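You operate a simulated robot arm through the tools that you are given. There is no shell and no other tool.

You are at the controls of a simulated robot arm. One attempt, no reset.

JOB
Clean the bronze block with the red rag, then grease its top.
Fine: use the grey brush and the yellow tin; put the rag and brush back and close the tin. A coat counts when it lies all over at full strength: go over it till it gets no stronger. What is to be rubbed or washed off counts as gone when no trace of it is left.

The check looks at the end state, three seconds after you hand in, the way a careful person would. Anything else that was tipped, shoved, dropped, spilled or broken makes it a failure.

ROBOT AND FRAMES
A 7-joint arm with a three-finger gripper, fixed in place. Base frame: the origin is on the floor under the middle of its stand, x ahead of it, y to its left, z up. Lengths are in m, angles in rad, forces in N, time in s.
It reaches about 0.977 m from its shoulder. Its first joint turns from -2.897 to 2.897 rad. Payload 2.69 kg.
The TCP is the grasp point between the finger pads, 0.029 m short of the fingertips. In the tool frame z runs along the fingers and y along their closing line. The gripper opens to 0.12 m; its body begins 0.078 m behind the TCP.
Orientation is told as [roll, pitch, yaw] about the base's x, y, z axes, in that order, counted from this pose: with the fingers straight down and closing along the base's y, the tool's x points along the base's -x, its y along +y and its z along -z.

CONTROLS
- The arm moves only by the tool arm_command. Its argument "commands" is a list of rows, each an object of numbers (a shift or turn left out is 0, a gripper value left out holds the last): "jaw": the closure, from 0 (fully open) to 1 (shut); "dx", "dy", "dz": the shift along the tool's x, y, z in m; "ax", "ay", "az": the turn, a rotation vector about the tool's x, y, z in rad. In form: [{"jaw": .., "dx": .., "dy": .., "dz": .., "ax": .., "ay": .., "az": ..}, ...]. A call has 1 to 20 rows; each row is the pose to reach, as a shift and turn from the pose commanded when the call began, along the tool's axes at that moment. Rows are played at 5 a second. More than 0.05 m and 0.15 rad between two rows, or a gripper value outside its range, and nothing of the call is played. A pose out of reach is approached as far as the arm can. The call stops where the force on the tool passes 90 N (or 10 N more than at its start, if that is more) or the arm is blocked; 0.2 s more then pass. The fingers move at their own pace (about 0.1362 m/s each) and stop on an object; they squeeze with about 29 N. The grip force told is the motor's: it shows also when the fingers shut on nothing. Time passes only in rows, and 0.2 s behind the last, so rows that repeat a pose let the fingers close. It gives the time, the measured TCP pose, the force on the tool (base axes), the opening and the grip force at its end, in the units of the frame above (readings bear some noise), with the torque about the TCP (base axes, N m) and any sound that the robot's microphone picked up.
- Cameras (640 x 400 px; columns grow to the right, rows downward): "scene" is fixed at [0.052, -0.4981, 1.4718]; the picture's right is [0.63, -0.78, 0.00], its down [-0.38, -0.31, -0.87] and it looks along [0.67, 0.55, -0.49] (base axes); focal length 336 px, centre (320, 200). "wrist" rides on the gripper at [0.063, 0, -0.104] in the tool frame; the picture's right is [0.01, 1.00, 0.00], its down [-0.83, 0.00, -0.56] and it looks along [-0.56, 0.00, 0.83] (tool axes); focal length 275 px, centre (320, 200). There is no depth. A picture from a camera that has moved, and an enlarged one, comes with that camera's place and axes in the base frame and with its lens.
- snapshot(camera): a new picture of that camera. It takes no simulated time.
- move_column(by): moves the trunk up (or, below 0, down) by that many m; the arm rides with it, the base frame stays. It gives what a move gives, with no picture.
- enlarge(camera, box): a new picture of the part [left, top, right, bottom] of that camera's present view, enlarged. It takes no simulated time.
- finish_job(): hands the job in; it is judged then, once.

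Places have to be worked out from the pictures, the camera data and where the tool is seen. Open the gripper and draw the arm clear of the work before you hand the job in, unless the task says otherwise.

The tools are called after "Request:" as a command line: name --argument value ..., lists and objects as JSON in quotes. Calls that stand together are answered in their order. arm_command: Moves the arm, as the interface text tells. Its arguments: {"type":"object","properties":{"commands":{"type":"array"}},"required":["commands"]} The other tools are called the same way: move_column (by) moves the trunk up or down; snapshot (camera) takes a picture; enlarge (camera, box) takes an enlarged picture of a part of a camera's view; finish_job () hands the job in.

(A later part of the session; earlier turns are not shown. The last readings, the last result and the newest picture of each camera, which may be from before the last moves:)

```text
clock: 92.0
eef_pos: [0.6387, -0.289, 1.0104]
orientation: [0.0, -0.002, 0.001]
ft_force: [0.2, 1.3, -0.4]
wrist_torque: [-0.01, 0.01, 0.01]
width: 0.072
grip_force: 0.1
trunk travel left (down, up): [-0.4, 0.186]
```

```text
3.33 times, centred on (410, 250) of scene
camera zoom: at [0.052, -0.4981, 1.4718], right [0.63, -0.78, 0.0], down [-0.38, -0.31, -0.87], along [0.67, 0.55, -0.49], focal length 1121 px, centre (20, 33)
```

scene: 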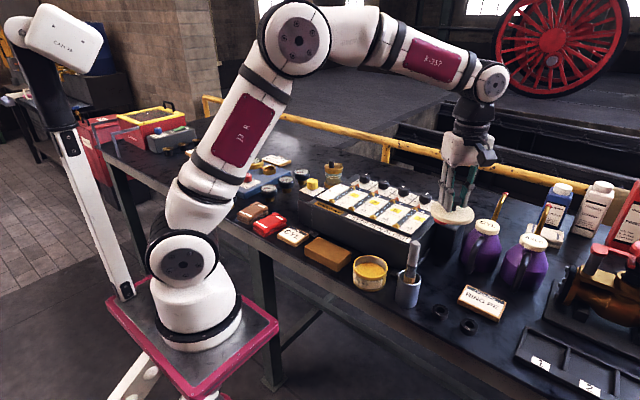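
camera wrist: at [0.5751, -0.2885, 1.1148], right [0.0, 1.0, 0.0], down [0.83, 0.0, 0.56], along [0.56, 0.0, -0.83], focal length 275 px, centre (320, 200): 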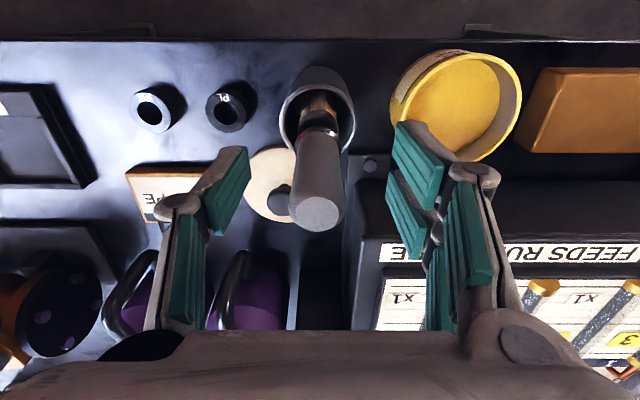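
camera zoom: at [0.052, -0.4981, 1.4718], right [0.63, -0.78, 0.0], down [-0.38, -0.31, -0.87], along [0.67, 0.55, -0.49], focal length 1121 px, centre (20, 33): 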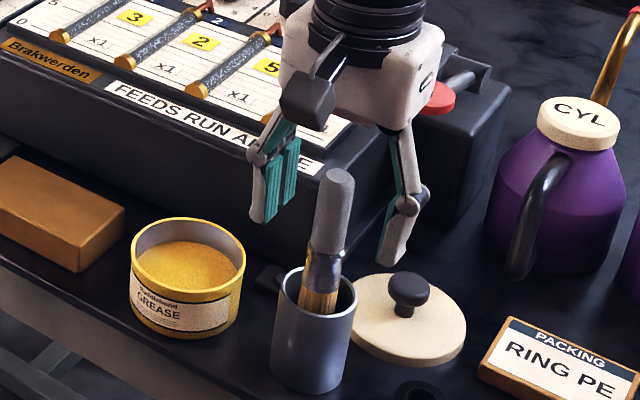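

The handle is between the pads, centred within a millimetre. I close on it.

Request:
arm_command --commands '[{"jaw": 0.6}, {"jaw": 0.75}, {"jaw": 1.0}, {"jaw": 1.0}, {"jaw": 1.0}]'

Request:
snapshot --camera "wrist"

Request:
enlarge --camera "scene" --box '[360, 190, 460, 310]'

```text
clock: 93.2
eef_pos: [0.6381, -0.2891, 1.01]
orientation: [-0.001, -0.001, 0.0]
ft_force: [-0.5, 0.7, 0.2]
wrist_torque: [-0.01, -0.02, 0.01]
width: 0.0211
grip_force: 28.5
trunk travel left (down, up): [-0.4, 0.186]
```

```text
taken
camera wrist: at [0.5751, -0.2885, 1.1149], right [0.0, 1.0, 0.0], down [0.83, 0.0, 0.56], along [0.56, 0.0, -0.83], focal length 275 px, centre (320, 200)
```

wrist: 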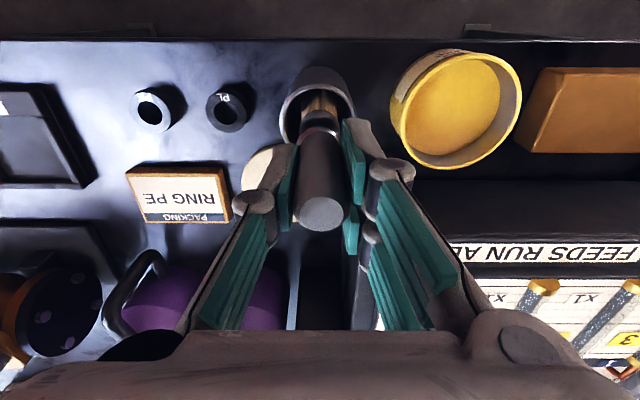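

```text
3.33 times, centred on (410, 250) of scene
camera zoom: at [0.052, -0.4981, 1.4718], right [0.63, -0.78, 0.0], down [-0.38, -0.31, -0.87], along [0.67, 0.55, -0.49], focal length 1121 px, centre (20, 33)
```

zoom: 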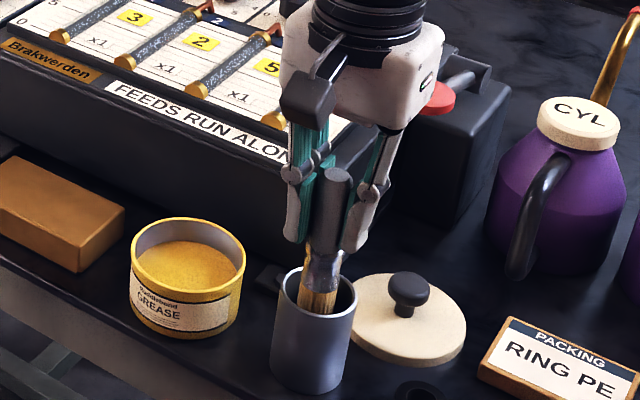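

The brush is gripped (0.021 wide, 29 N). I lift it straight up 11 cm, out of the pot.

Request:
arm_command --commands '[{"dz": -0.01}, {"dz": -0.025}, {"dz": -0.045}, {"dz": -0.07}, {"dz": -0.095}, {"dz": -0.11}, {"dz": -0.11}]'

Request:
snapshot --camera "wrist"

Request:
enlarge --camera "scene" --box '[350, 160, 450, 310]'

```text
clock: 94.8
eef_pos: [0.6368, -0.2886, 1.12]
orientation: [0.0, 0.001, 0.001]
ft_force: [0.1, -0.1, -0.9]
wrist_torque: [0.03, -0.02, 0.03]
width: 0.0207
grip_force: 29.2
trunk travel left (down, up): [-0.4, 0.186]
```

```text
taken
camera wrist: at [0.5738, -0.2892, 1.2253], right [0.0, 1.0, 0.0], down [0.83, 0.0, 0.56], along [0.56, 0.0, -0.83], focal length 275 px, centre (320, 200)
```

wrist: 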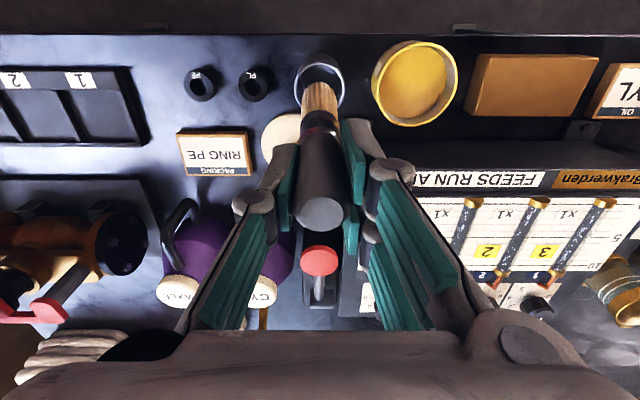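

```text
2.67 times, centred on (400, 235) of scene
camera zoom: at [0.052, -0.4981, 1.4718], right [0.63, -0.78, 0.0], down [-0.38, -0.31, -0.87], along [0.67, 0.55, -0.49], focal length 896 px, centre (107, 107)
```

zoom: 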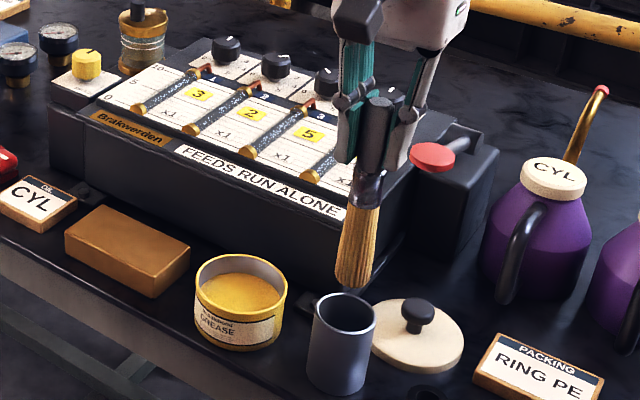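

The brush is out; its tip is ~0.143 below the TCP, by its former standing height in the pot. I move over the open tin at (0.6375, −0.1855) and lower until the tip should be about 8 mm into the grease (TCP z≈1.03).

Request:
arm_command --commands '[{"dy": 0.03}, {"dy": 0.06}, {"dy": 0.09}, {"dy": 0.1035}, {"dy": 0.1035}, {"dy": 0.1035, "dz": 0.03}, {"dy": 0.1035, "dz": 0.06}, {"dy": 0.1035, "dz": 0.075}, {"dy": 0.1035, "dz": 0.085}, {"dy": 0.1035, "dz": 0.09}, {"dy": 0.1035, "dz": 0.09}]'

Request:
enlarge --camera "scene" --box '[320, 180, 420, 310]'

Request:
snapshot --camera "wrist"

```text
clock: 97.2
eef_pos: [0.6385, -0.1848, 1.0322]
orientation: [-0.002, -0.003, -0.001]
ft_force: [0.3, -0.9, 26.8]
wrist_torque: [-0.03, -0.01, -0.01]
width: 0.0207
grip_force: 29.2
trunk travel left (down, up): [-0.4, 0.186]
```

```text
3.08 times, centred on (370, 245) of scene
camera zoom: at [0.052, -0.4981, 1.4718], right [0.63, -0.78, 0.0], down [-0.38, -0.31, -0.87], along [0.67, 0.55, -0.49], focal length 1034 px, centre (166, 62)
```

zoom: 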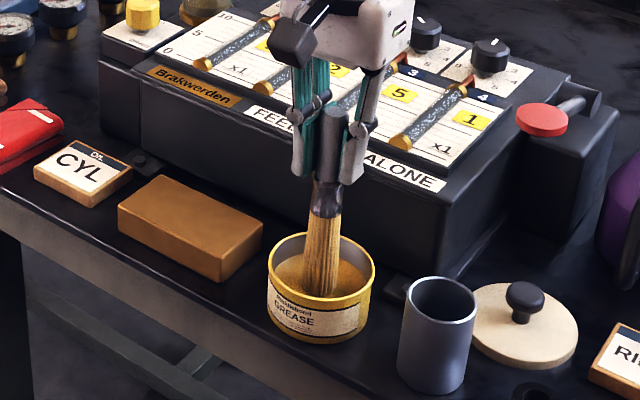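

```text
taken
camera wrist: at [0.5751, -0.1849, 1.1363], right [0.0, 1.0, 0.0], down [0.83, 0.0, 0.56], along [0.56, 0.0, -0.83], focal length 275 px, centre (320, 200)
```

wrist: 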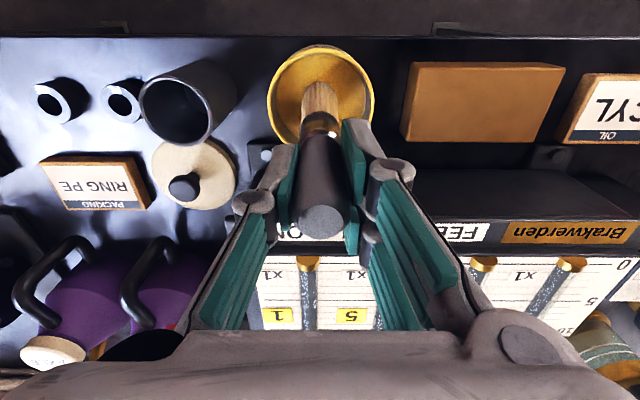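

Force of 27 N: the grease surface is firm at this height, and the brush slid up a few mm in the grip. I raise the brush to see whether the bristles took up grease.

Request:
arm_command --commands '[{"dz": -0.003}, {"dz": -0.01}, {"dz": -0.03}, {"dz": -0.06}, {"dz": -0.09}, {"dz": -0.09}]'

Request:
enlarge --camera "scene" --box '[340, 170, 420, 300]'

Request:
enlarge --camera "wrist" --box '[260, 30, 400, 240]'

```text
clock: 98.6
eef_pos: [0.6386, -0.1836, 1.1205]
orientation: [0.0, 0.0, 0.001]
ft_force: [0.7, -0.3, -0.3]
wrist_torque: [-0.02, -0.01, -0.02]
width: 0.0206
grip_force: 28.7
trunk travel left (down, up): [-0.4, 0.186]
```

```text
3.08 times, centred on (380, 235) of scene
camera zoom: at [0.052, -0.4981, 1.4718], right [0.63, -0.78, 0.0], down [-0.38, -0.31, -0.87], along [0.67, 0.55, -0.49], focal length 1034 px, centre (135, 92)
```

zoom: 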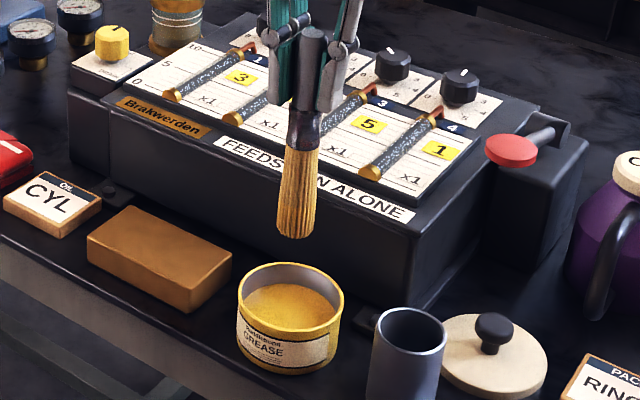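

```text
1.90 times, centred on (330, 135) of wrist
camera zoom: at [0.5758, -0.1836, 1.2264], right [0.0, 1.0, 0.0], down [0.83, 0.0, 0.56], along [0.56, 0.0, -0.83], focal length 524 px, centre (301, 324)
```

zoom: 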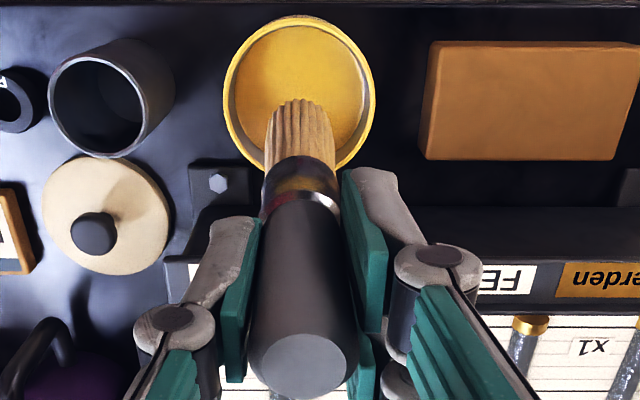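

The bristle end looks yellower; I enlarge it for a better look.

Request:
enlarge --camera "scene" --box '[365, 205, 405, 255]'

```text
8.00 times, centred on (385, 230) of scene
camera zoom: at [0.052, -0.4981, 1.4718], right [0.63, -0.78, 0.0], down [-0.38, -0.31, -0.87], along [0.67, 0.55, -0.49], focal length 2689 px, centre (-200, -40)
```

zoom: 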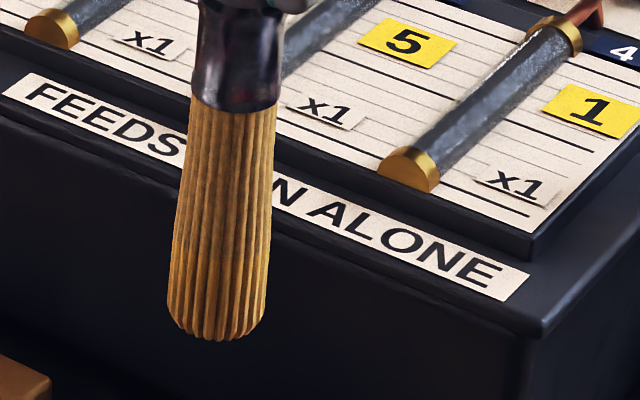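

The lower bristles carry grease colour now. I move over the block's near-left corner, about (0.624, −0.092), with the tip still ~2 cm above the top.

Request:
arm_command --commands '[{"dx": 0.003, "dy": 0.02}, {"dx": 0.006, "dy": 0.045}, {"dx": 0.01, "dy": 0.07}, {"dx": 0.014, "dy": 0.0925, "dz": 0.02}, {"dx": 0.014, "dy": 0.0925, "dz": 0.045}, {"dx": 0.014, "dy": 0.0925, "dz": 0.066}, {"dx": 0.014, "dy": 0.0925, "dz": 0.066}]'

Request:
snapshot --camera "wrist"

Request:
enlarge --camera "scene" --box '[290, 190, 400, 290]'

```text
clock: 100.2
eef_pos: [0.6256, -0.0933, 1.0535]
orientation: [0.001, 0.001, 0.0]
ft_force: [-0.3, 0.2, -1.1]
wrist_torque: [-0.03, -0.06, 0.01]
width: 0.0207
grip_force: 29.0
trunk travel left (down, up): [-0.4, 0.186]
```

```text
taken
camera wrist: at [0.5622, -0.0932, 1.1596], right [0.0, 1.0, 0.0], down [0.83, 0.0, 0.56], along [0.56, 0.0, -0.83], focal length 275 px, centre (320, 200)
```

wrist: 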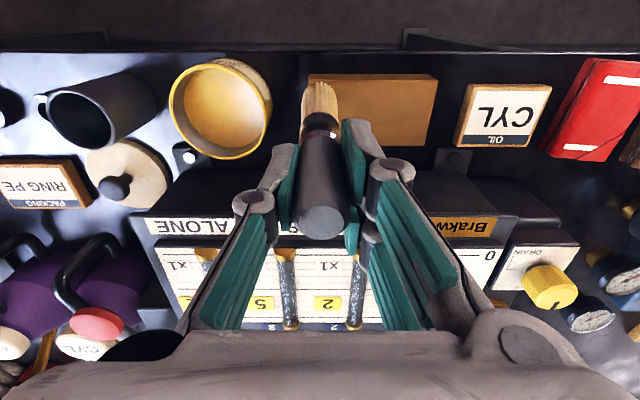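

```text
4.00 times, centred on (345, 240) of scene
camera zoom: at [0.052, -0.4981, 1.4718], right [0.63, -0.78, 0.0], down [-0.38, -0.31, -0.87], along [0.67, 0.55, -0.49], focal length 1345 px, centre (220, 40)
```

zoom: 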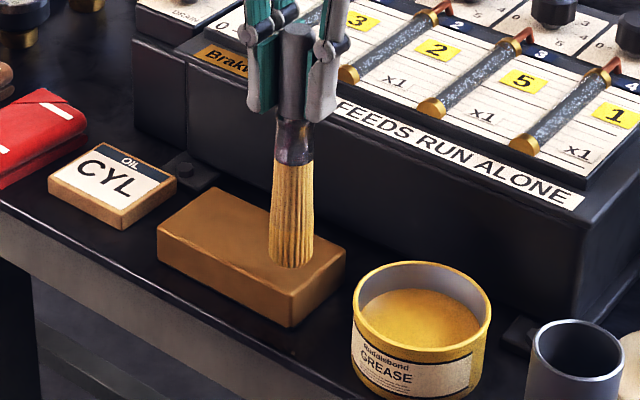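

The brush tip hovers over the block's near −y corner. I lower in small steps to find contact.

Request:
arm_command --commands '[{"dz": 0.006}, {"dz": 0.012}, {"dz": 0.016}, {"dz": 0.016}]'

```text
clock: 101.2
eef_pos: [0.6249, -0.0922, 1.0377]
orientation: [0.0, -0.001, 0.0]
ft_force: [-0.1, -0.2, -1.2]
wrist_torque: [0.01, 0.0, -0.03]
width: 0.0206
grip_force: 29.3
trunk travel left (down, up): [-0.4, 0.186]
```

Request:
arm_command --commands '[{"dz": 0.001}, {"dz": 0.002}, {"dz": 0.002}]'

```text
clock: 102.0
eef_pos: [0.6238, -0.093, 1.036]
orientation: [-0.001, 0.0, 0.0]
ft_force: [-0.2, -0.1, -0.2]
wrist_torque: [0.01, -0.01, -0.02]
width: 0.0206
grip_force: 28.8
trunk travel left (down, up): [-0.4, 0.186]
```

No contact at 1.036; I continue in millimetre steps.

Request:
arm_command --commands '[{"dz": 0.001}, {"dz": 0.002}, {"dz": 0.002}]'

```text
clock: 102.8
eef_pos: [0.6257, -0.0943, 1.0347]
orientation: [0.0, 0.001, 0.0]
ft_force: [-1.6, -0.7, 2.1]
wrist_torque: [0.01, 0.01, 0.0]
width: 0.0203
grip_force: 28.9
trunk travel left (down, up): [-0.4, 0.186]
```

First touch (2 N) at TCP z≈1.0345. I press half a millimetre more and brush two lanes along y, then look at how the coat appears.

Request:
arm_command --commands '[{"dz": 0.0005, "dy": -0.004}, {"dz": 0.0005, "dy": 0.01}, {"dz": 0.0005, "dy": 0.025}, {"dz": 0.0005, "dy": 0.04}, {"dz": 0.0005, "dy": 0.055}, {"dz": 0.0005, "dy": 0.07}, {"dz": 0.0005, "dy": 0.085}, {"dz": 0.0005, "dy": 0.1}, {"dz": 0.0005, "dy": 0.1, "dx": -0.012}, {"dz": 0.0005, "dy": 0.085, "dx": -0.012}, {"dz": 0.0005, "dy": 0.07, "dx": -0.012}, {"dz": 0.0005, "dy": 0.055, "dx": -0.012}, {"dz": 0.0005, "dy": 0.04, "dx": -0.012}, {"dz": 0.0005, "dy": 0.025, "dx": -0.012}, {"dz": 0.0005, "dy": 0.01, "dx": -0.012}, {"dz": 0.0005, "dy": -0.004, "dx": -0.012}, {"dz": 0.0005, "dy": -0.004, "dx": -0.012}]'

Request:
enlarge --camera "scene" --box '[290, 190, 400, 290]'

Request:
snapshot --camera "wrist"

```text
clock: 106.4
eef_pos: [0.6365, -0.0974, 1.0336]
orientation: [-0.002, 0.001, -0.001]
ft_force: [0.3, -0.2, -1.1]
wrist_torque: [-0.01, -0.02, 0.04]
width: 0.0205
grip_force: 28.4
trunk travel left (down, up): [-0.4, 0.186]
```

```text
4.00 times, centred on (345, 240) of scene
camera zoom: at [0.052, -0.4981, 1.4718], right [0.63, -0.78, 0.0], down [-0.38, -0.31, -0.87], along [0.67, 0.55, -0.49], focal length 1345 px, centre (220, 40)
```

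zoom: 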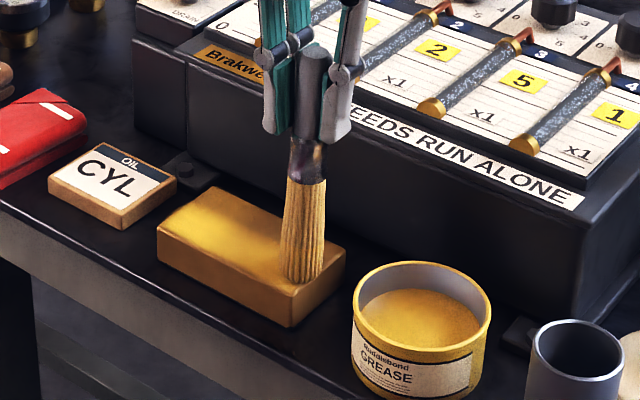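

```text
taken
camera wrist: at [0.5736, -0.097, 1.1398], right [0.0, 1.0, 0.0], down [0.83, 0.0, 0.56], along [0.56, 0.0, -0.83], focal length 275 px, centre (320, 200)
```

wrist: 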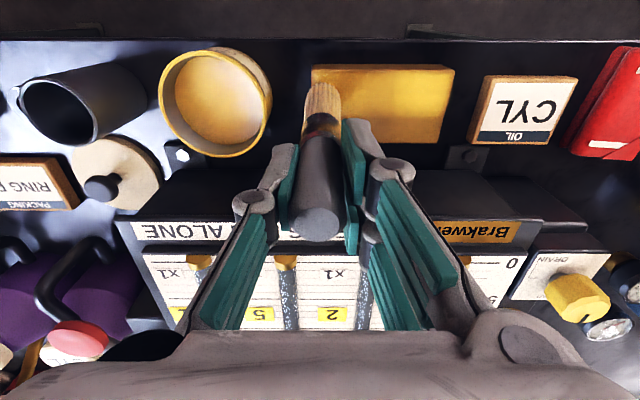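

Coat is being laid – the near part turned yellow. Contact has gone light, so I lower slightly until I feel it again.

Request:
arm_command --commands '[{"dz": 0.0005}, {"dz": 0.001}, {"dz": 0.001}]'

```text
clock: 107.2
eef_pos: [0.6364, -0.0964, 1.0337]
orientation: [-0.001, -0.002, 0.001]
ft_force: [0.8, 0.7, 8.9]
wrist_torque: [0.01, -0.13, 0.0]
width: 0.0204
grip_force: 29.2
trunk travel left (down, up): [-0.4, 0.186]
```

Contact at ~9 N. I brush the two far lanes (x≈0.6485 and 0.661).

Request:
arm_command --commands '[{"dx": -0.006}, {"dx": -0.012}, {"dx": -0.012, "dy": 0.015}, {"dx": -0.012, "dy": 0.03}, {"dx": -0.012, "dy": 0.045}, {"dx": -0.012, "dy": 0.06}, {"dx": -0.012, "dy": 0.075}, {"dx": -0.012, "dy": 0.09}, {"dx": -0.012, "dy": 0.105}, {"dx": -0.0245, "dy": 0.105}, {"dx": -0.0245, "dy": 0.09}, {"dx": -0.0245, "dy": 0.075}, {"dx": -0.0245, "dy": 0.06}, {"dx": -0.0245, "dy": 0.045}, {"dx": -0.0245, "dy": 0.03}, {"dx": -0.0245, "dy": 0.015}, {"dx": -0.0245, "dy": 0.0}, {"dx": -0.0245, "dy": 0.0}]'

Request:
enlarge --camera "scene" --box '[290, 190, 400, 290]'

Request:
snapshot --camera "wrist"

```text
clock: 111.0
eef_pos: [0.6606, -0.0971, 1.0325]
orientation: [-0.001, -0.001, 0.0]
ft_force: [0.8, -0.3, 0.5]
wrist_torque: [-0.04, 0.0, -0.04]
width: 0.0206
grip_force: 28.9
trunk travel left (down, up): [-0.4, 0.186]
```

```text
4.00 times, centred on (345, 240) of scene
camera zoom: at [0.052, -0.4981, 1.4718], right [0.63, -0.78, 0.0], down [-0.38, -0.31, -0.87], along [0.67, 0.55, -0.49], focal length 1345 px, centre (220, 40)
```

zoom: 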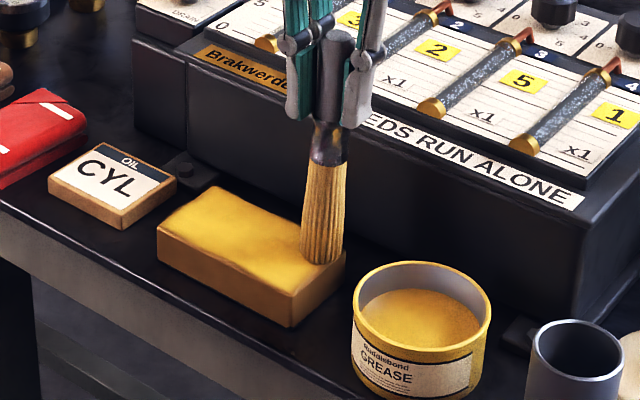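

```text
taken
camera wrist: at [0.5981, -0.0963, 1.1381], right [0.0, 1.0, 0.0], down [0.83, 0.0, 0.56], along [0.56, 0.0, -0.83], focal length 275 px, centre (320, 200)
```

wrist: 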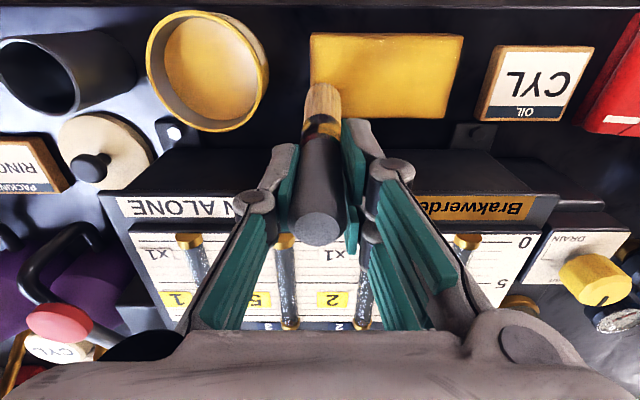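

The whole top now shows a yellow coat of varying strength. I go back to the tin for more grease: lift, move over, and lower gently to touch the grease.

Request:
arm_command --commands '[{"dz": -0.02}, {"dz": -0.045}, {"dz": -0.05, "dx": 0.008, "dy": -0.03}, {"dz": -0.05, "dx": 0.016, "dy": -0.06}, {"dz": -0.05, "dx": 0.0225, "dy": -0.0885}, {"dz": -0.05, "dx": 0.0225, "dy": -0.0885}, {"dz": -0.03, "dx": 0.0225, "dy": -0.0885}, {"dz": -0.012, "dx": 0.0225, "dy": -0.0885}, {"dz": 0.0, "dx": 0.0225, "dy": -0.0885}, {"dz": 0.0, "dx": 0.0225, "dy": -0.0885}]'

```text
clock: 113.2
eef_pos: [0.6377, -0.1847, 1.0317]
orientation: [0.001, -0.001, 0.0]
ft_force: [-0.8, 0.6, -0.2]
wrist_torque: [0.03, -0.01, 0.01]
width: 0.0204
grip_force: 29.5
trunk travel left (down, up): [-0.4, 0.186]
```

Now I lower in half-millimetre steps onto the grease surface.

Request:
arm_command --commands '[{"dz": 0.001}, {"dz": 0.002}, {"dz": 0.003}, {"dz": 0.003}]'

```text
clock: 114.2
eef_pos: [0.6378, -0.1847, 1.0302]
orientation: [0.001, 0.0, -0.001]
ft_force: [0.0, 0.4, -0.9]
wrist_torque: [0.01, 0.01, 0.05]
width: 0.0204
grip_force: 28.6
trunk travel left (down, up): [-0.4, 0.186]
```

Request:
arm_command --commands '[{"dz": 0.001}, {"dz": 0.002}, {"dz": 0.002}]'

```text
clock: 115.0
eef_pos: [0.6384, -0.1854, 1.0284]
orientation: [-0.001, -0.001, -0.001]
ft_force: [-0.8, -0.4, 18.0]
wrist_torque: [-0.05, -0.06, 0.01]
width: 0.0203
grip_force: 28.9
trunk travel left (down, up): [-0.4, 0.186]
```

Touching the grease (18 N). I ease off slightly, stir a little, then lift and return to the block's near corner.

Request:
arm_command --commands '[{"dz": -0.0005, "dx": 0.004}, {"dz": -0.0005, "dx": 0.0, "dy": 0.004}, {"dz": -0.0005, "dx": -0.004}, {"dz": -0.0005, "dx": 0.0, "dy": -0.004}, {"dz": -0.0005}, {"dz": -0.02}, {"dz": -0.045}, {"dz": -0.05}, {"dz": -0.05, "dx": 0.006, "dy": 0.03}, {"dz": -0.05, "dx": 0.012, "dy": 0.06}, {"dz": -0.05, "dx": 0.0175, "dy": 0.088}, {"dz": -0.05, "dx": 0.0175, "dy": 0.088}]'

Request:
enlarge --camera "scene" --box '[295, 225, 365, 285]'

Request:
snapshot --camera "wrist"

```text
clock: 117.6
eef_pos: [0.619, -0.0971, 1.0795]
orientation: [0.0, 0.001, 0.001]
ft_force: [0.2, 0.1, -0.4]
wrist_torque: [-0.01, 0.03, 0.02]
width: 0.02
grip_force: 29.3
trunk travel left (down, up): [-0.4, 0.186]
```

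```text
6.67 times, centred on (330, 255) of scene
camera zoom: at [0.052, -0.4981, 1.4718], right [0.63, -0.78, 0.0], down [-0.38, -0.31, -0.87], along [0.67, 0.55, -0.49], focal length 2241 px, centre (253, -167)
```

zoom: 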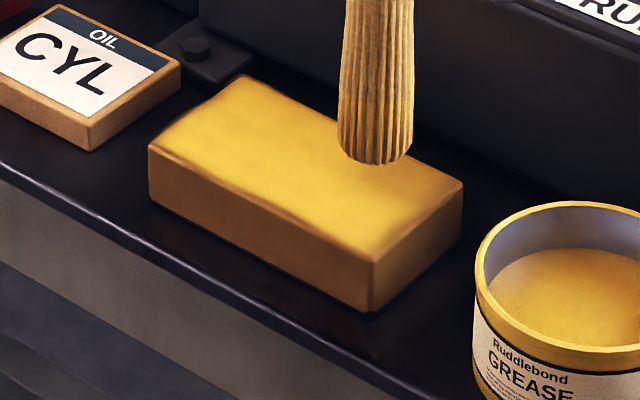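

```text
taken
camera wrist: at [0.5567, -0.0978, 1.1838], right [0.0, 1.0, 0.0], down [0.83, 0.0, 0.56], along [0.56, 0.0, -0.83], focal length 275 px, centre (320, 200)
```

wrist: 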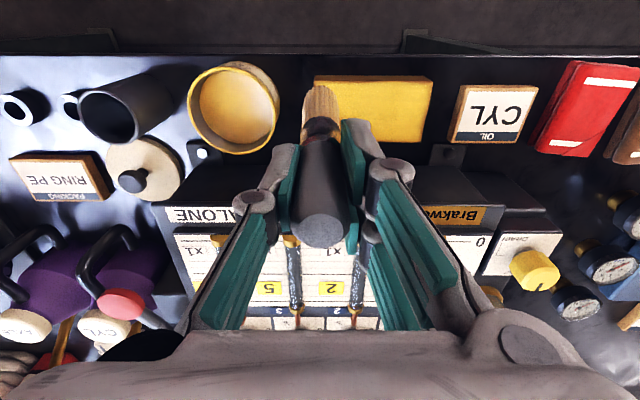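

The coat is on but weaker along the edges and at the −y far corner. I lower to contact again near the near −y corner for a second, wider round.

Request:
arm_command --commands '[{"dz": 0.02}, {"dz": 0.035}, {"dz": 0.043}, {"dz": 0.045}, {"dz": 0.046}, {"dz": 0.046}]'

```text
clock: 119.0
eef_pos: [0.6206, -0.0987, 1.0331]
orientation: [0.0, 0.0, 0.0]
ft_force: [-0.3, 0.2, -1.4]
wrist_torque: [0.01, 0.02, 0.04]
width: 0.0204
grip_force: 29.1
trunk travel left (down, up): [-0.4, 0.186]
```

Request:
arm_command --commands '[{"dz": 0.001}, {"dz": 0.0015}, {"dz": 0.0015}]'

```text
clock: 119.8
eef_pos: [0.6218, -0.098, 1.032]
orientation: [0.0, -0.003, 0.0]
ft_force: [0.9, -1.7, 5.0]
wrist_torque: [-0.08, -0.15, 0.01]
width: 0.0202
grip_force: 29.2
trunk travel left (down, up): [-0.4, 0.186]
```

Contact at 5 N. I brush lanes at x≈0.621 and 0.631 the full length.

Request:
arm_command --commands '[{"dy": -0.003}, {"dy": 0.013}, {"dy": 0.029}, {"dy": 0.045}, {"dy": 0.061}, {"dy": 0.077}, {"dy": 0.093}, {"dy": 0.109}, {"dy": 0.109, "dx": -0.01, "dz": 0.0003}, {"dy": 0.093, "dx": -0.01, "dz": 0.0003}, {"dy": 0.077, "dx": -0.01, "dz": 0.0003}, {"dy": 0.061, "dx": -0.01, "dz": 0.0003}, {"dy": 0.045, "dx": -0.01, "dz": 0.0004}, {"dy": 0.029, "dx": -0.01, "dz": 0.0005}, {"dy": 0.013, "dx": -0.01, "dz": 0.0006}, {"dy": -0.003, "dx": -0.01, "dz": 0.0007}, {"dy": -0.003, "dx": -0.01, "dz": 0.0007}]'

Request:
enlarge --camera "scene" --box '[295, 225, 365, 285]'

```text
clock: 123.4
eef_pos: [0.6301, -0.1021, 1.0303]
orientation: [-0.001, 0.001, 0.0]
ft_force: [-0.4, 0.5, -0.8]
wrist_torque: [-0.02, -0.03, 0.04]
width: 0.0204
grip_force: 29.1
trunk travel left (down, up): [-0.4, 0.186]
```

```text
6.67 times, centred on (330, 255) of scene
camera zoom: at [0.052, -0.4981, 1.4718], right [0.63, -0.78, 0.0], down [-0.38, -0.31, -0.87], along [0.67, 0.55, -0.49], focal length 2241 px, centre (253, -167)
```

zoom: 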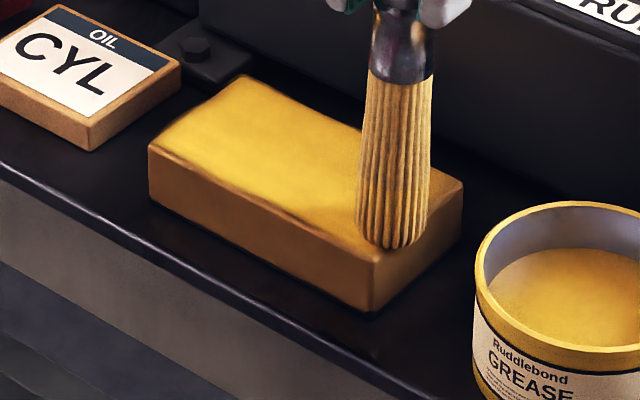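

Contact faded again (the brush creeps up in the grip a little per lane). I re-touch and continue with lanes at x≈0.641 and 0.652, feeding downward slowly.

Request:
arm_command --commands '[{"dx": -0.01, "dy": 0.004}, {"dx": -0.01, "dy": 0.004, "dz": 0.0005}, {"dx": -0.01, "dy": 0.004, "dz": 0.001}, {"dx": -0.01, "dy": 0.004, "dz": 0.001}]'

```text
clock: 124.4
eef_pos: [0.64, -0.0964, 1.0294]
orientation: [0.001, 0.0, 0.0]
ft_force: [-0.2, 2.4, 3.5]
wrist_torque: [0.12, 0.0, 0.0]
width: 0.0203
grip_force: 29.1
trunk travel left (down, up): [-0.4, 0.186]
```

Request:
arm_command --commands '[{"dy": 0.0, "dz": 0.0003}, {"dy": 0.015, "dz": 0.0004}, {"dy": 0.031, "dz": 0.0005}, {"dy": 0.046, "dz": 0.0006}, {"dy": 0.062, "dz": 0.0007}, {"dy": 0.077, "dz": 0.0008}, {"dy": 0.093, "dz": 0.0009}, {"dy": 0.106, "dz": 0.001}, {"dy": 0.106, "dz": 0.001}]'

Request:
enlarge --camera "wrist" --box '[200, 40, 420, 240]'

```text
clock: 126.4
eef_pos: [0.6396, 0.0083, 1.0279]
orientation: [-0.001, -0.002, 0.001]
ft_force: [1.0, -8.4, 27.9]
wrist_torque: [-0.99, -0.16, -0.01]
width: 0.0207
grip_force: 28.7
trunk travel left (down, up): [-0.4, 0.186]
```

```text
2.00 times, centred on (310, 140) of wrist
camera zoom: at [0.5771, 0.0089, 1.1328], right [0.0, 1.0, 0.0], down [0.83, 0.0, 0.56], along [0.56, 0.0, -0.83], focal length 551 px, centre (340, 320)
```

zoom: 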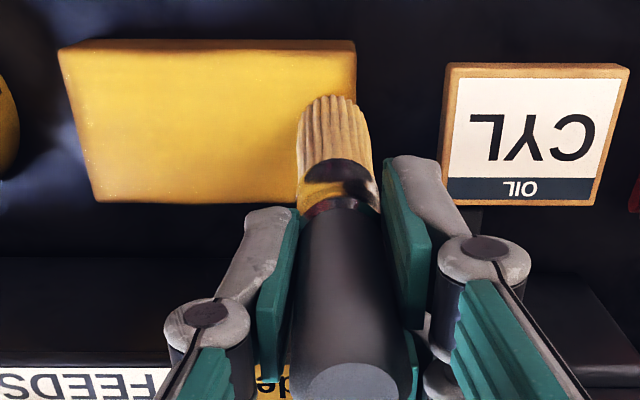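

The force rose to 28 N at this end from the feed, so the top is level and I should feed less. I ease up 0.6 mm and brush the lane x≈0.652 back.

Request:
arm_command --commands '[{"dz": -0.0006}, {"dz": -0.0006, "dx": -0.006}, {"dz": -0.0006, "dx": -0.011}, {"dz": -0.0006, "dx": -0.011, "dy": -0.015}, {"dz": -0.0006, "dx": -0.011, "dy": -0.03}, {"dz": -0.0006, "dx": -0.011, "dy": -0.045}, {"dz": -0.0006, "dx": -0.011, "dy": -0.06}, {"dz": -0.0006, "dx": -0.011, "dy": -0.075}, {"dz": -0.0006, "dx": -0.011, "dy": -0.09}, {"dz": -0.0006, "dx": -0.011, "dy": -0.108}, {"dz": -0.0006, "dx": -0.011, "dy": -0.108}]'

```text
clock: 128.8
eef_pos: [0.6512, -0.0967, 1.0295]
orientation: [0.001, 0.001, -0.001]
ft_force: [0.1, -0.1, -1.1]
wrist_torque: [-0.01, -0.01, 0.01]
width: 0.0201
grip_force: 29.1
trunk travel left (down, up): [-0.4, 0.186]
```

No contact at the −y end again, so either the top slopes slightly or the brush leans. I move to the middle at the same height and read the force to tell.

Request:
arm_command --commands '[{"dy": 0.015}, {"dy": 0.03}, {"dy": 0.045}, {"dy": 0.055}, {"dy": 0.055}]'

Request:
enlarge --camera "scene" --box '[290, 190, 400, 290]'

Request:
snapshot --camera "wrist"

```text
clock: 130.0
eef_pos: [0.6507, -0.0424, 1.0286]
orientation: [0.001, -0.002, 0.001]
ft_force: [-0.8, 0.2, -1.5]
wrist_torque: [0.01, 0.0, 0.0]
width: 0.0201
grip_force: 28.5
trunk travel left (down, up): [-0.4, 0.186]
```

```text
4.00 times, centred on (345, 240) of scene
camera zoom: at [0.052, -0.4981, 1.4718], right [0.63, -0.78, 0.0], down [-0.38, -0.31, -0.87], along [0.67, 0.55, -0.49], focal length 1345 px, centre (220, 40)
```

zoom: 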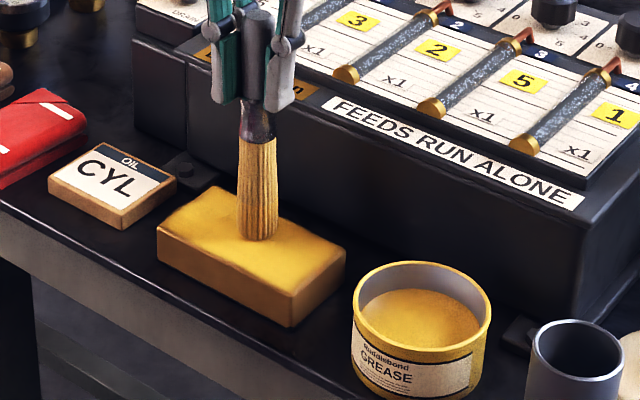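

```text
taken
camera wrist: at [0.5876, -0.0433, 1.1338], right [0.0, 1.0, 0.0], down [0.83, 0.0, 0.56], along [0.56, 0.0, -0.83], focal length 275 px, centre (320, 200)
```

wrist: 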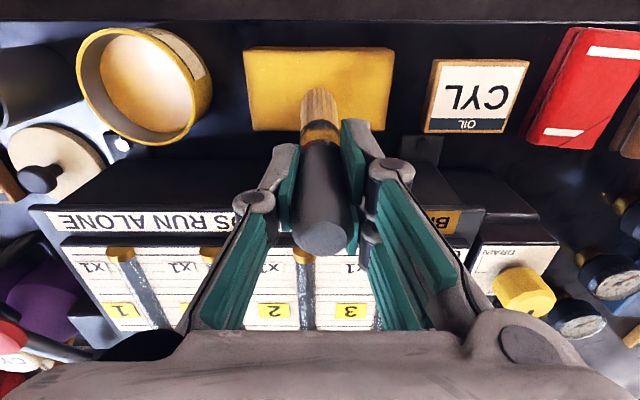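

No contact in the middle either: the brush crept up in the grip under the load. I'll keep forces lower; now I re-dip and meanwhile look at the coat.

Request:
arm_command --commands '[{"dz": -0.02}, {"dz": -0.045}, {"dz": -0.05, "dx": 0.002, "dy": -0.04}, {"dz": -0.05, "dx": 0.006, "dy": -0.08}, {"dz": -0.05, "dx": 0.01, "dy": -0.115}, {"dz": -0.05, "dx": 0.0135, "dy": -0.142}, {"dz": -0.05, "dx": 0.0135, "dy": -0.142}]'

Request:
enlarge --camera "scene" --box '[295, 225, 365, 285]'

Request:
enlarge --camera "wrist" --box '[380, 50, 560, 160]'

```text
clock: 131.6
eef_pos: [0.6386, -0.186, 1.0795]
orientation: [0.0, -0.001, 0.002]
ft_force: [-1.0, 0.6, 0.1]
wrist_torque: [0.0, -0.02, -0.01]
width: 0.0203
grip_force: 29.2
trunk travel left (down, up): [-0.4, 0.186]
```

```text
6.67 times, centred on (330, 255) of scene
camera zoom: at [0.052, -0.4981, 1.4718], right [0.63, -0.78, 0.0], down [-0.38, -0.31, -0.87], along [0.67, 0.55, -0.49], focal length 2241 px, centre (253, -167)
```

zoom: 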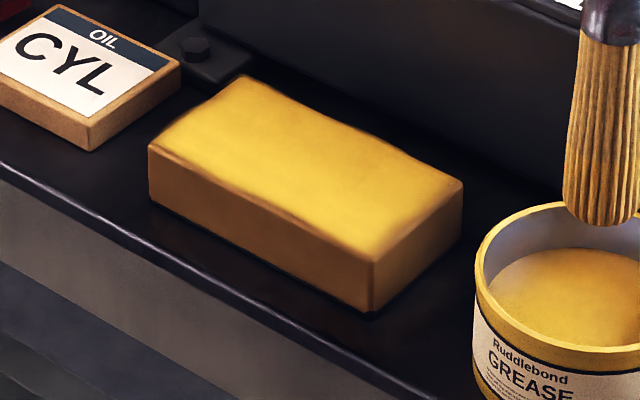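

```text
3.56 times, centred on (470, 105) of wrist
camera zoom: at [0.5757, -0.1855, 1.1838], right [0.0, 1.0, 0.0], down [0.83, 0.0, 0.56], along [0.56, 0.0, -0.83], focal length 979 px, centre (-213, 538)
```

zoom: 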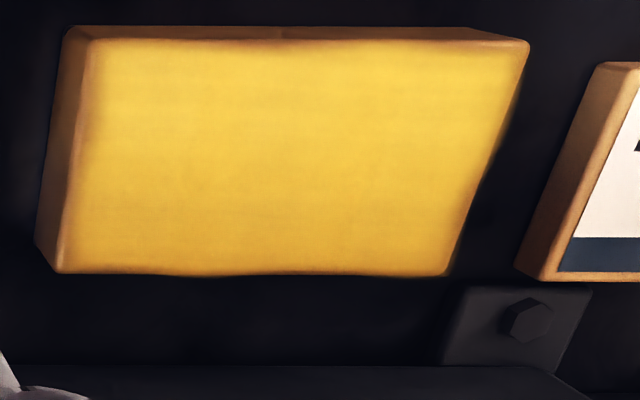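

Nearly full coverage; the coat is still thin along the −y edge and faintly along the other rims. I dip again, lowering in steps.

Request:
arm_command --commands '[{"dz": 0.02}, {"dz": 0.04}, {"dz": 0.048}, {"dz": 0.051}, {"dz": 0.051}]'

```text
clock: 132.8
eef_pos: [0.6377, -0.1843, 1.0275]
orientation: [0.0, 0.001, 0.001]
ft_force: [-0.1, 0.0, -0.7]
wrist_torque: [0.0, 0.01, 0.0]
width: 0.02
grip_force: 29.6
trunk travel left (down, up): [-0.4, 0.186]
```

Request:
arm_command --commands '[{"dz": 0.001}, {"dz": 0.0015}, {"dz": 0.0015}]'

```text
clock: 133.6
eef_pos: [0.6384, -0.1849, 1.0261]
orientation: [-0.002, -0.003, 0.001]
ft_force: [0.1, 0.0, -0.8]
wrist_torque: [0.04, 0.01, -0.01]
width: 0.0202
grip_force: 28.9
trunk travel left (down, up): [-0.4, 0.186]
```

Request:
arm_command --commands '[{"dz": 0.001}, {"dz": 0.0015}, {"dz": 0.0015}]'

```text
clock: 134.4
eef_pos: [0.6374, -0.1851, 1.0257]
orientation: [-0.002, 0.0, 0.0]
ft_force: [-0.3, 0.6, 4.3]
wrist_torque: [0.1, 0.05, -0.02]
width: 0.0202
grip_force: 29.1
trunk travel left (down, up): [-0.4, 0.186]
```

Light touch (4 N) on the grease. I stir briefly, lift, and move to the block's near −y corner at (0.615, −0.101).

Request:
arm_command --commands '[{"dx": 0.004}, {"dy": 0.004}, {"dx": -0.004}, {"dy": -0.004}, {"dz": 0.0}, {"dz": -0.02}, {"dz": -0.045}, {"dz": -0.045, "dx": 0.006, "dy": 0.03}, {"dz": -0.045, "dx": 0.014, "dy": 0.06}, {"dz": -0.045, "dx": 0.023, "dy": 0.084}, {"dz": -0.025, "dx": 0.023, "dy": 0.084}, {"dz": -0.01, "dx": 0.023, "dy": 0.084}, {"dz": -0.005, "dx": 0.023, "dy": 0.084}, {"dz": -0.005, "dx": 0.023, "dy": 0.084}]'

```text
clock: 137.4
eef_pos: [0.6158, -0.1011, 1.028]
orientation: [0.0, -0.001, 0.0]
ft_force: [-0.5, 0.3, -1.9]
wrist_torque: [0.0, -0.01, 0.0]
width: 0.0202
grip_force: 29.0
trunk travel left (down, up): [-0.4, 0.186]
```

Request:
arm_command --commands '[{"dz": 0.0005}, {"dz": 0.001}, {"dz": 0.001}]'

```text
clock: 138.2
eef_pos: [0.6157, -0.1028, 1.0281]
orientation: [0.0, 0.002, 0.0]
ft_force: [-0.4, 0.5, -1.1]
wrist_torque: [0.02, 0.0, -0.03]
width: 0.0202
grip_force: 28.7
trunk travel left (down, up): [-0.4, 0.186]
```

Request:
arm_command --commands '[{"dz": 0.0005}, {"dz": 0.001}, {"dz": 0.001}]'

Request:
enlarge --camera "scene" --box '[295, 215, 375, 285]'

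```text
clock: 139.0
eef_pos: [0.6156, -0.1018, 1.0276]
orientation: [-0.001, -0.001, -0.001]
ft_force: [-1.8, -1.4, 11.1]
wrist_torque: [-0.11, 0.17, -0.01]
width: 0.0203
grip_force: 29.2
trunk travel left (down, up): [-0.4, 0.186]
```

```text
5.71 times, centred on (335, 250) of scene
camera zoom: at [0.052, -0.4981, 1.4718], right [0.63, -0.78, 0.0], down [-0.38, -0.31, -0.87], along [0.67, 0.55, -0.49], focal length 1921 px, centre (234, -86)
```

zoom: 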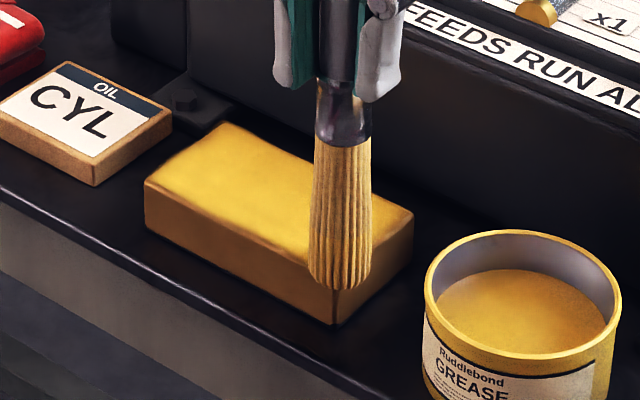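

Contact at 11 N on the corner. I brush around the perimeter: −y edge, far edge, +y edge, near edge.

Request:
arm_command --commands '[{"dx": -0.013}, {"dx": -0.026}, {"dx": -0.04}, {"dx": -0.053}, {"dx": -0.053, "dy": 0.016}, {"dx": -0.053, "dy": 0.032}, {"dx": -0.053, "dy": 0.048}, {"dx": -0.053, "dy": 0.064}, {"dx": -0.053, "dy": 0.08}, {"dx": -0.053, "dy": 0.097}, {"dx": -0.053, "dy": 0.112}, {"dx": -0.04, "dy": 0.112}, {"dx": -0.026, "dy": 0.112}, {"dx": -0.013, "dy": 0.112}, {"dx": 0.0, "dy": 0.112}, {"dx": 0.0, "dy": 0.092}, {"dx": 0.0, "dy": 0.07}, {"dx": 0.0, "dy": 0.048}, {"dx": 0.0, "dy": 0.024}, {"dx": 0.0, "dy": 0.0}]'

Request:
enlarge --camera "scene" --box '[295, 215, 375, 285]'

```text
clock: 143.2
eef_pos: [0.6132, -0.0997, 1.0274]
orientation: [0.0, 0.0, -0.001]
ft_force: [0.8, 1.9, -0.9]
wrist_torque: [-0.02, 0.03, -0.03]
width: 0.0203
grip_force: 28.8
trunk travel left (down, up): [-0.4, 0.186]
```

```text
5.71 times, centred on (335, 250) of scene
camera zoom: at [0.052, -0.4981, 1.4718], right [0.63, -0.78, 0.0], down [-0.38, -0.31, -0.87], along [0.67, 0.55, -0.49], focal length 1921 px, centre (234, -86)
```

zoom: 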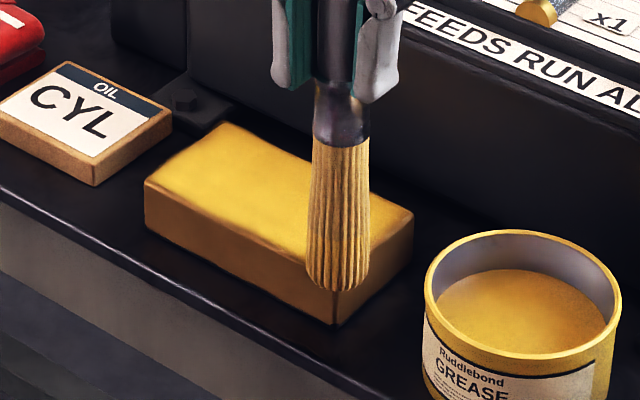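

Perimeter done. I lift away to inspect the coat before the next round, moving over the tin.

Request:
arm_command --commands '[{"dz": -0.02}, {"dz": -0.045}, {"dz": -0.05, "dx": -0.008, "dy": -0.03}, {"dz": -0.05, "dx": -0.016, "dy": -0.06}, {"dz": -0.05, "dx": -0.024, "dy": -0.085}, {"dz": -0.05, "dx": -0.024, "dy": -0.085}]'

Request:
enlarge --camera "scene" --box '[295, 225, 365, 285]'

Request:
enlarge --camera "wrist" --box '[380, 50, 560, 160]'

```text
clock: 144.6
eef_pos: [0.6375, -0.1873, 1.078]
orientation: [0.0, 0.0, 0.0]
ft_force: [0.4, -0.2, -1.0]
wrist_torque: [0.01, -0.02, 0.01]
width: 0.0203
grip_force: 29.0
trunk travel left (down, up): [-0.4, 0.186]
```

```text
6.67 times, centred on (330, 255) of scene
camera zoom: at [0.052, -0.4981, 1.4718], right [0.63, -0.78, 0.0], down [-0.38, -0.31, -0.87], along [0.67, 0.55, -0.49], focal length 2241 px, centre (253, -167)
```

zoom: 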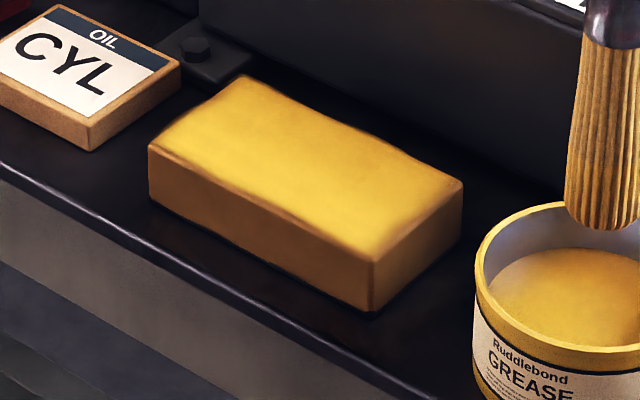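

```text
3.56 times, centred on (470, 105) of wrist
camera zoom: at [0.5744, -0.1874, 1.1835], right [0.0, 1.0, 0.0], down [0.83, 0.0, 0.56], along [0.56, 0.0, -0.83], focal length 979 px, centre (-213, 538)
```

zoom: 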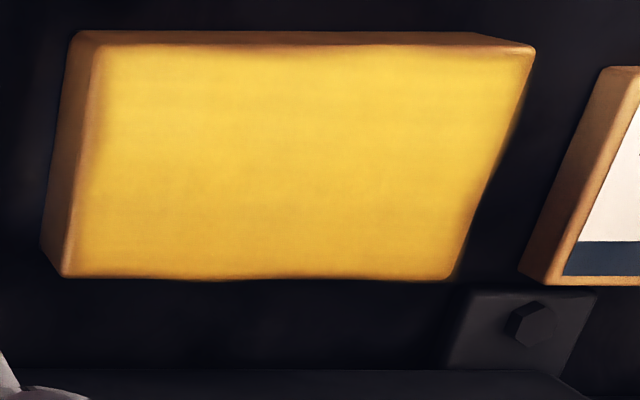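

From this viewpoint the coat is shifted by parallax, so the edges look about complete; strength seems close to saturated. I do another dip and a full round to check if it still gets stronger.

Request:
arm_command --commands '[{"dz": 0.02}, {"dz": 0.04}, {"dz": 0.048}, {"dz": 0.052}, {"dz": 0.053}, {"dz": 0.053}]'

```text
clock: 146.0
eef_pos: [0.6392, -0.1881, 1.0238]
orientation: [0.0, 0.001, -0.001]
ft_force: [-0.1, -0.3, -1.0]
wrist_torque: [0.0, -0.01, 0.0]
width: 0.0199
grip_force: 28.7
trunk travel left (down, up): [-0.4, 0.186]
```

Request:
arm_command --commands '[{"dz": 0.0007}, {"dz": 0.0015}, {"dz": 0.0015}]'

```text
clock: 146.8
eef_pos: [0.6395, -0.1869, 1.0253]
orientation: [0.0, -0.002, -0.001]
ft_force: [-0.5, -0.1, 14.1]
wrist_torque: [0.07, 0.04, 0.01]
width: 0.0204
grip_force: 28.9
trunk travel left (down, up): [-0.4, 0.186]
```

Touching the grease at 14 N; I stir, lift and go to the near −y corner again.

Request:
arm_command --commands '[{"dz": -0.0004, "dx": 0.004}, {"dz": -0.0004, "dy": 0.004}, {"dz": -0.0004, "dx": -0.004}, {"dz": -0.0004, "dy": -0.004}, {"dz": -0.0004}, {"dz": -0.02}, {"dz": -0.045}, {"dz": -0.045, "dx": 0.006, "dy": 0.03}, {"dz": -0.045, "dx": 0.014, "dy": 0.06}, {"dz": -0.045, "dx": 0.022, "dy": 0.087}, {"dz": -0.025, "dx": 0.022, "dy": 0.087}, {"dz": -0.01, "dx": 0.022, "dy": 0.087}, {"dz": -0.0045, "dx": 0.022, "dy": 0.087}, {"dz": -0.0035, "dx": 0.022, "dy": 0.087}, {"dz": -0.0035, "dx": 0.022, "dy": 0.087}]'

```text
clock: 150.0
eef_pos: [0.6177, -0.1003, 1.0258]
orientation: [-0.002, 0.0, 0.001]
ft_force: [0.0, -0.6, -0.6]
wrist_torque: [0.01, 0.01, -0.01]
width: 0.0201
grip_force: 29.4
trunk travel left (down, up): [-0.4, 0.186]
```

Request:
arm_command --commands '[{"dz": 0.0005}, {"dz": 0.0008}, {"dz": 0.0008}]'

```text
clock: 150.8
eef_pos: [0.6178, -0.1006, 1.0255]
orientation: [-0.001, 0.0, -0.001]
ft_force: [0.0, 1.2, 4.2]
wrist_torque: [0.14, -0.01, 0.01]
width: 0.0201
grip_force: 29.0
trunk travel left (down, up): [-0.4, 0.186]
```

Contact at 4 N. I brush lanes x≈0.617 and 0.630 along the full length with a tiny feed.

Request:
arm_command --commands '[{"dy": 0.016, "dz": 0.0001}, {"dy": 0.032, "dz": 0.0001}, {"dy": 0.048, "dz": 0.0002}, {"dy": 0.064, "dz": 0.0002}, {"dy": 0.08, "dz": 0.0002}, {"dy": 0.096, "dz": 0.0003}, {"dy": 0.111, "dz": 0.0003}, {"dy": 0.111, "dx": -0.013, "dz": 0.0003}, {"dy": 0.096, "dx": -0.013, "dz": 0.0004}, {"dy": 0.08, "dx": -0.013, "dz": 0.0005}, {"dy": 0.064, "dx": -0.013, "dz": 0.0006}, {"dy": 0.048, "dx": -0.013, "dz": 0.0007}, {"dy": 0.032, "dx": -0.013, "dz": 0.0008}, {"dy": 0.016, "dx": -0.013, "dz": 0.0009}, {"dy": 0.0, "dx": -0.013, "dz": 0.001}, {"dy": 0.0, "dx": -0.026, "dz": 0.0012}, {"dy": 0.0, "dx": -0.026, "dz": 0.0014}, {"dy": 0.0, "dx": -0.026, "dz": 0.0014}]'

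```text
clock: 154.6
eef_pos: [0.6435, -0.1007, 1.0237]
orientation: [0.0, -0.002, 0.001]
ft_force: [-2.3, -3.5, 10.1]
wrist_torque: [-0.37, 0.35, 0.01]
width: 0.0201
grip_force: 28.5
trunk travel left (down, up): [-0.4, 0.186]
```

Contact 10 N at (0.643, −0.100). I go on with lanes x≈0.643, 0.656 and 0.668.

Request:
arm_command --commands '[{"dy": 0.018}, {"dy": 0.037}, {"dy": 0.055}, {"dy": 0.074}, {"dy": 0.092}, {"dy": 0.111}, {"dy": 0.111, "dx": -0.013}, {"dy": 0.092, "dx": -0.013, "dz": 0.0001}, {"dy": 0.074, "dx": -0.013, "dz": 0.0002}, {"dy": 0.055, "dx": -0.013, "dz": 0.0003}, {"dy": 0.037, "dx": -0.013, "dz": 0.0005}, {"dy": 0.018, "dx": -0.013, "dz": 0.0007}, {"dy": 0.0, "dx": -0.013, "dz": 0.0009}, {"dy": 0.0, "dx": -0.025, "dz": 0.001}, {"dy": 0.022, "dx": -0.025, "dz": 0.001}, {"dy": 0.044, "dx": -0.025, "dz": 0.001}, {"dy": 0.066, "dx": -0.025, "dz": 0.001}, {"dy": 0.088, "dx": -0.025, "dz": 0.001}, {"dy": 0.111, "dx": -0.025, "dz": 0.001}, {"dy": 0.111, "dx": -0.025, "dz": 0.001}]'

Request:
enlarge --camera "scene" --box '[280, 195, 380, 285]'

Request:
snapshot --camera "wrist"

```text
clock: 158.8
eef_pos: [0.6672, 0.0117, 1.0223]
orientation: [-0.001, 0.003, -0.001]
ft_force: [-0.2, -1.6, 1.6]
wrist_torque: [-0.11, 0.08, 0.0]
width: 0.0203
grip_force: 28.5
trunk travel left (down, up): [-0.4, 0.186]
```

```text
4.44 times, centred on (330, 240) of scene
camera zoom: at [0.052, -0.4981, 1.4718], right [0.63, -0.78, 0.0], down [-0.38, -0.31, -0.87], along [0.67, 0.55, -0.49], focal length 1494 px, centre (276, 22)
```

zoom: 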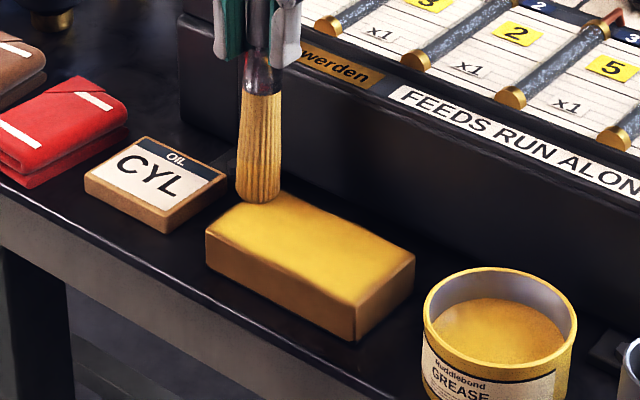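

```text
taken
camera wrist: at [0.6042, 0.012, 1.1283], right [0.0, 1.0, 0.0], down [0.83, 0.0, 0.55], along [0.55, 0.0, -0.83], focal length 275 px, centre (320, 200)
```

wrist: 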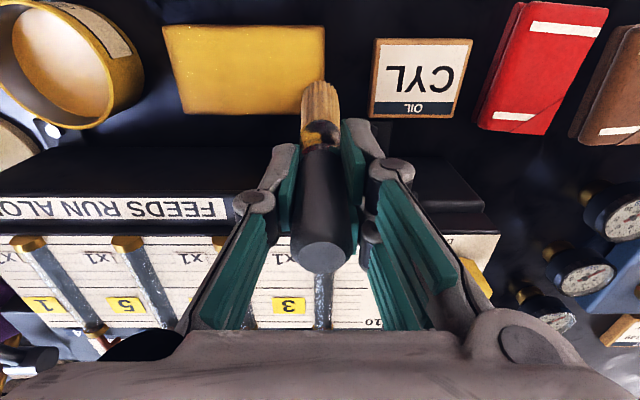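

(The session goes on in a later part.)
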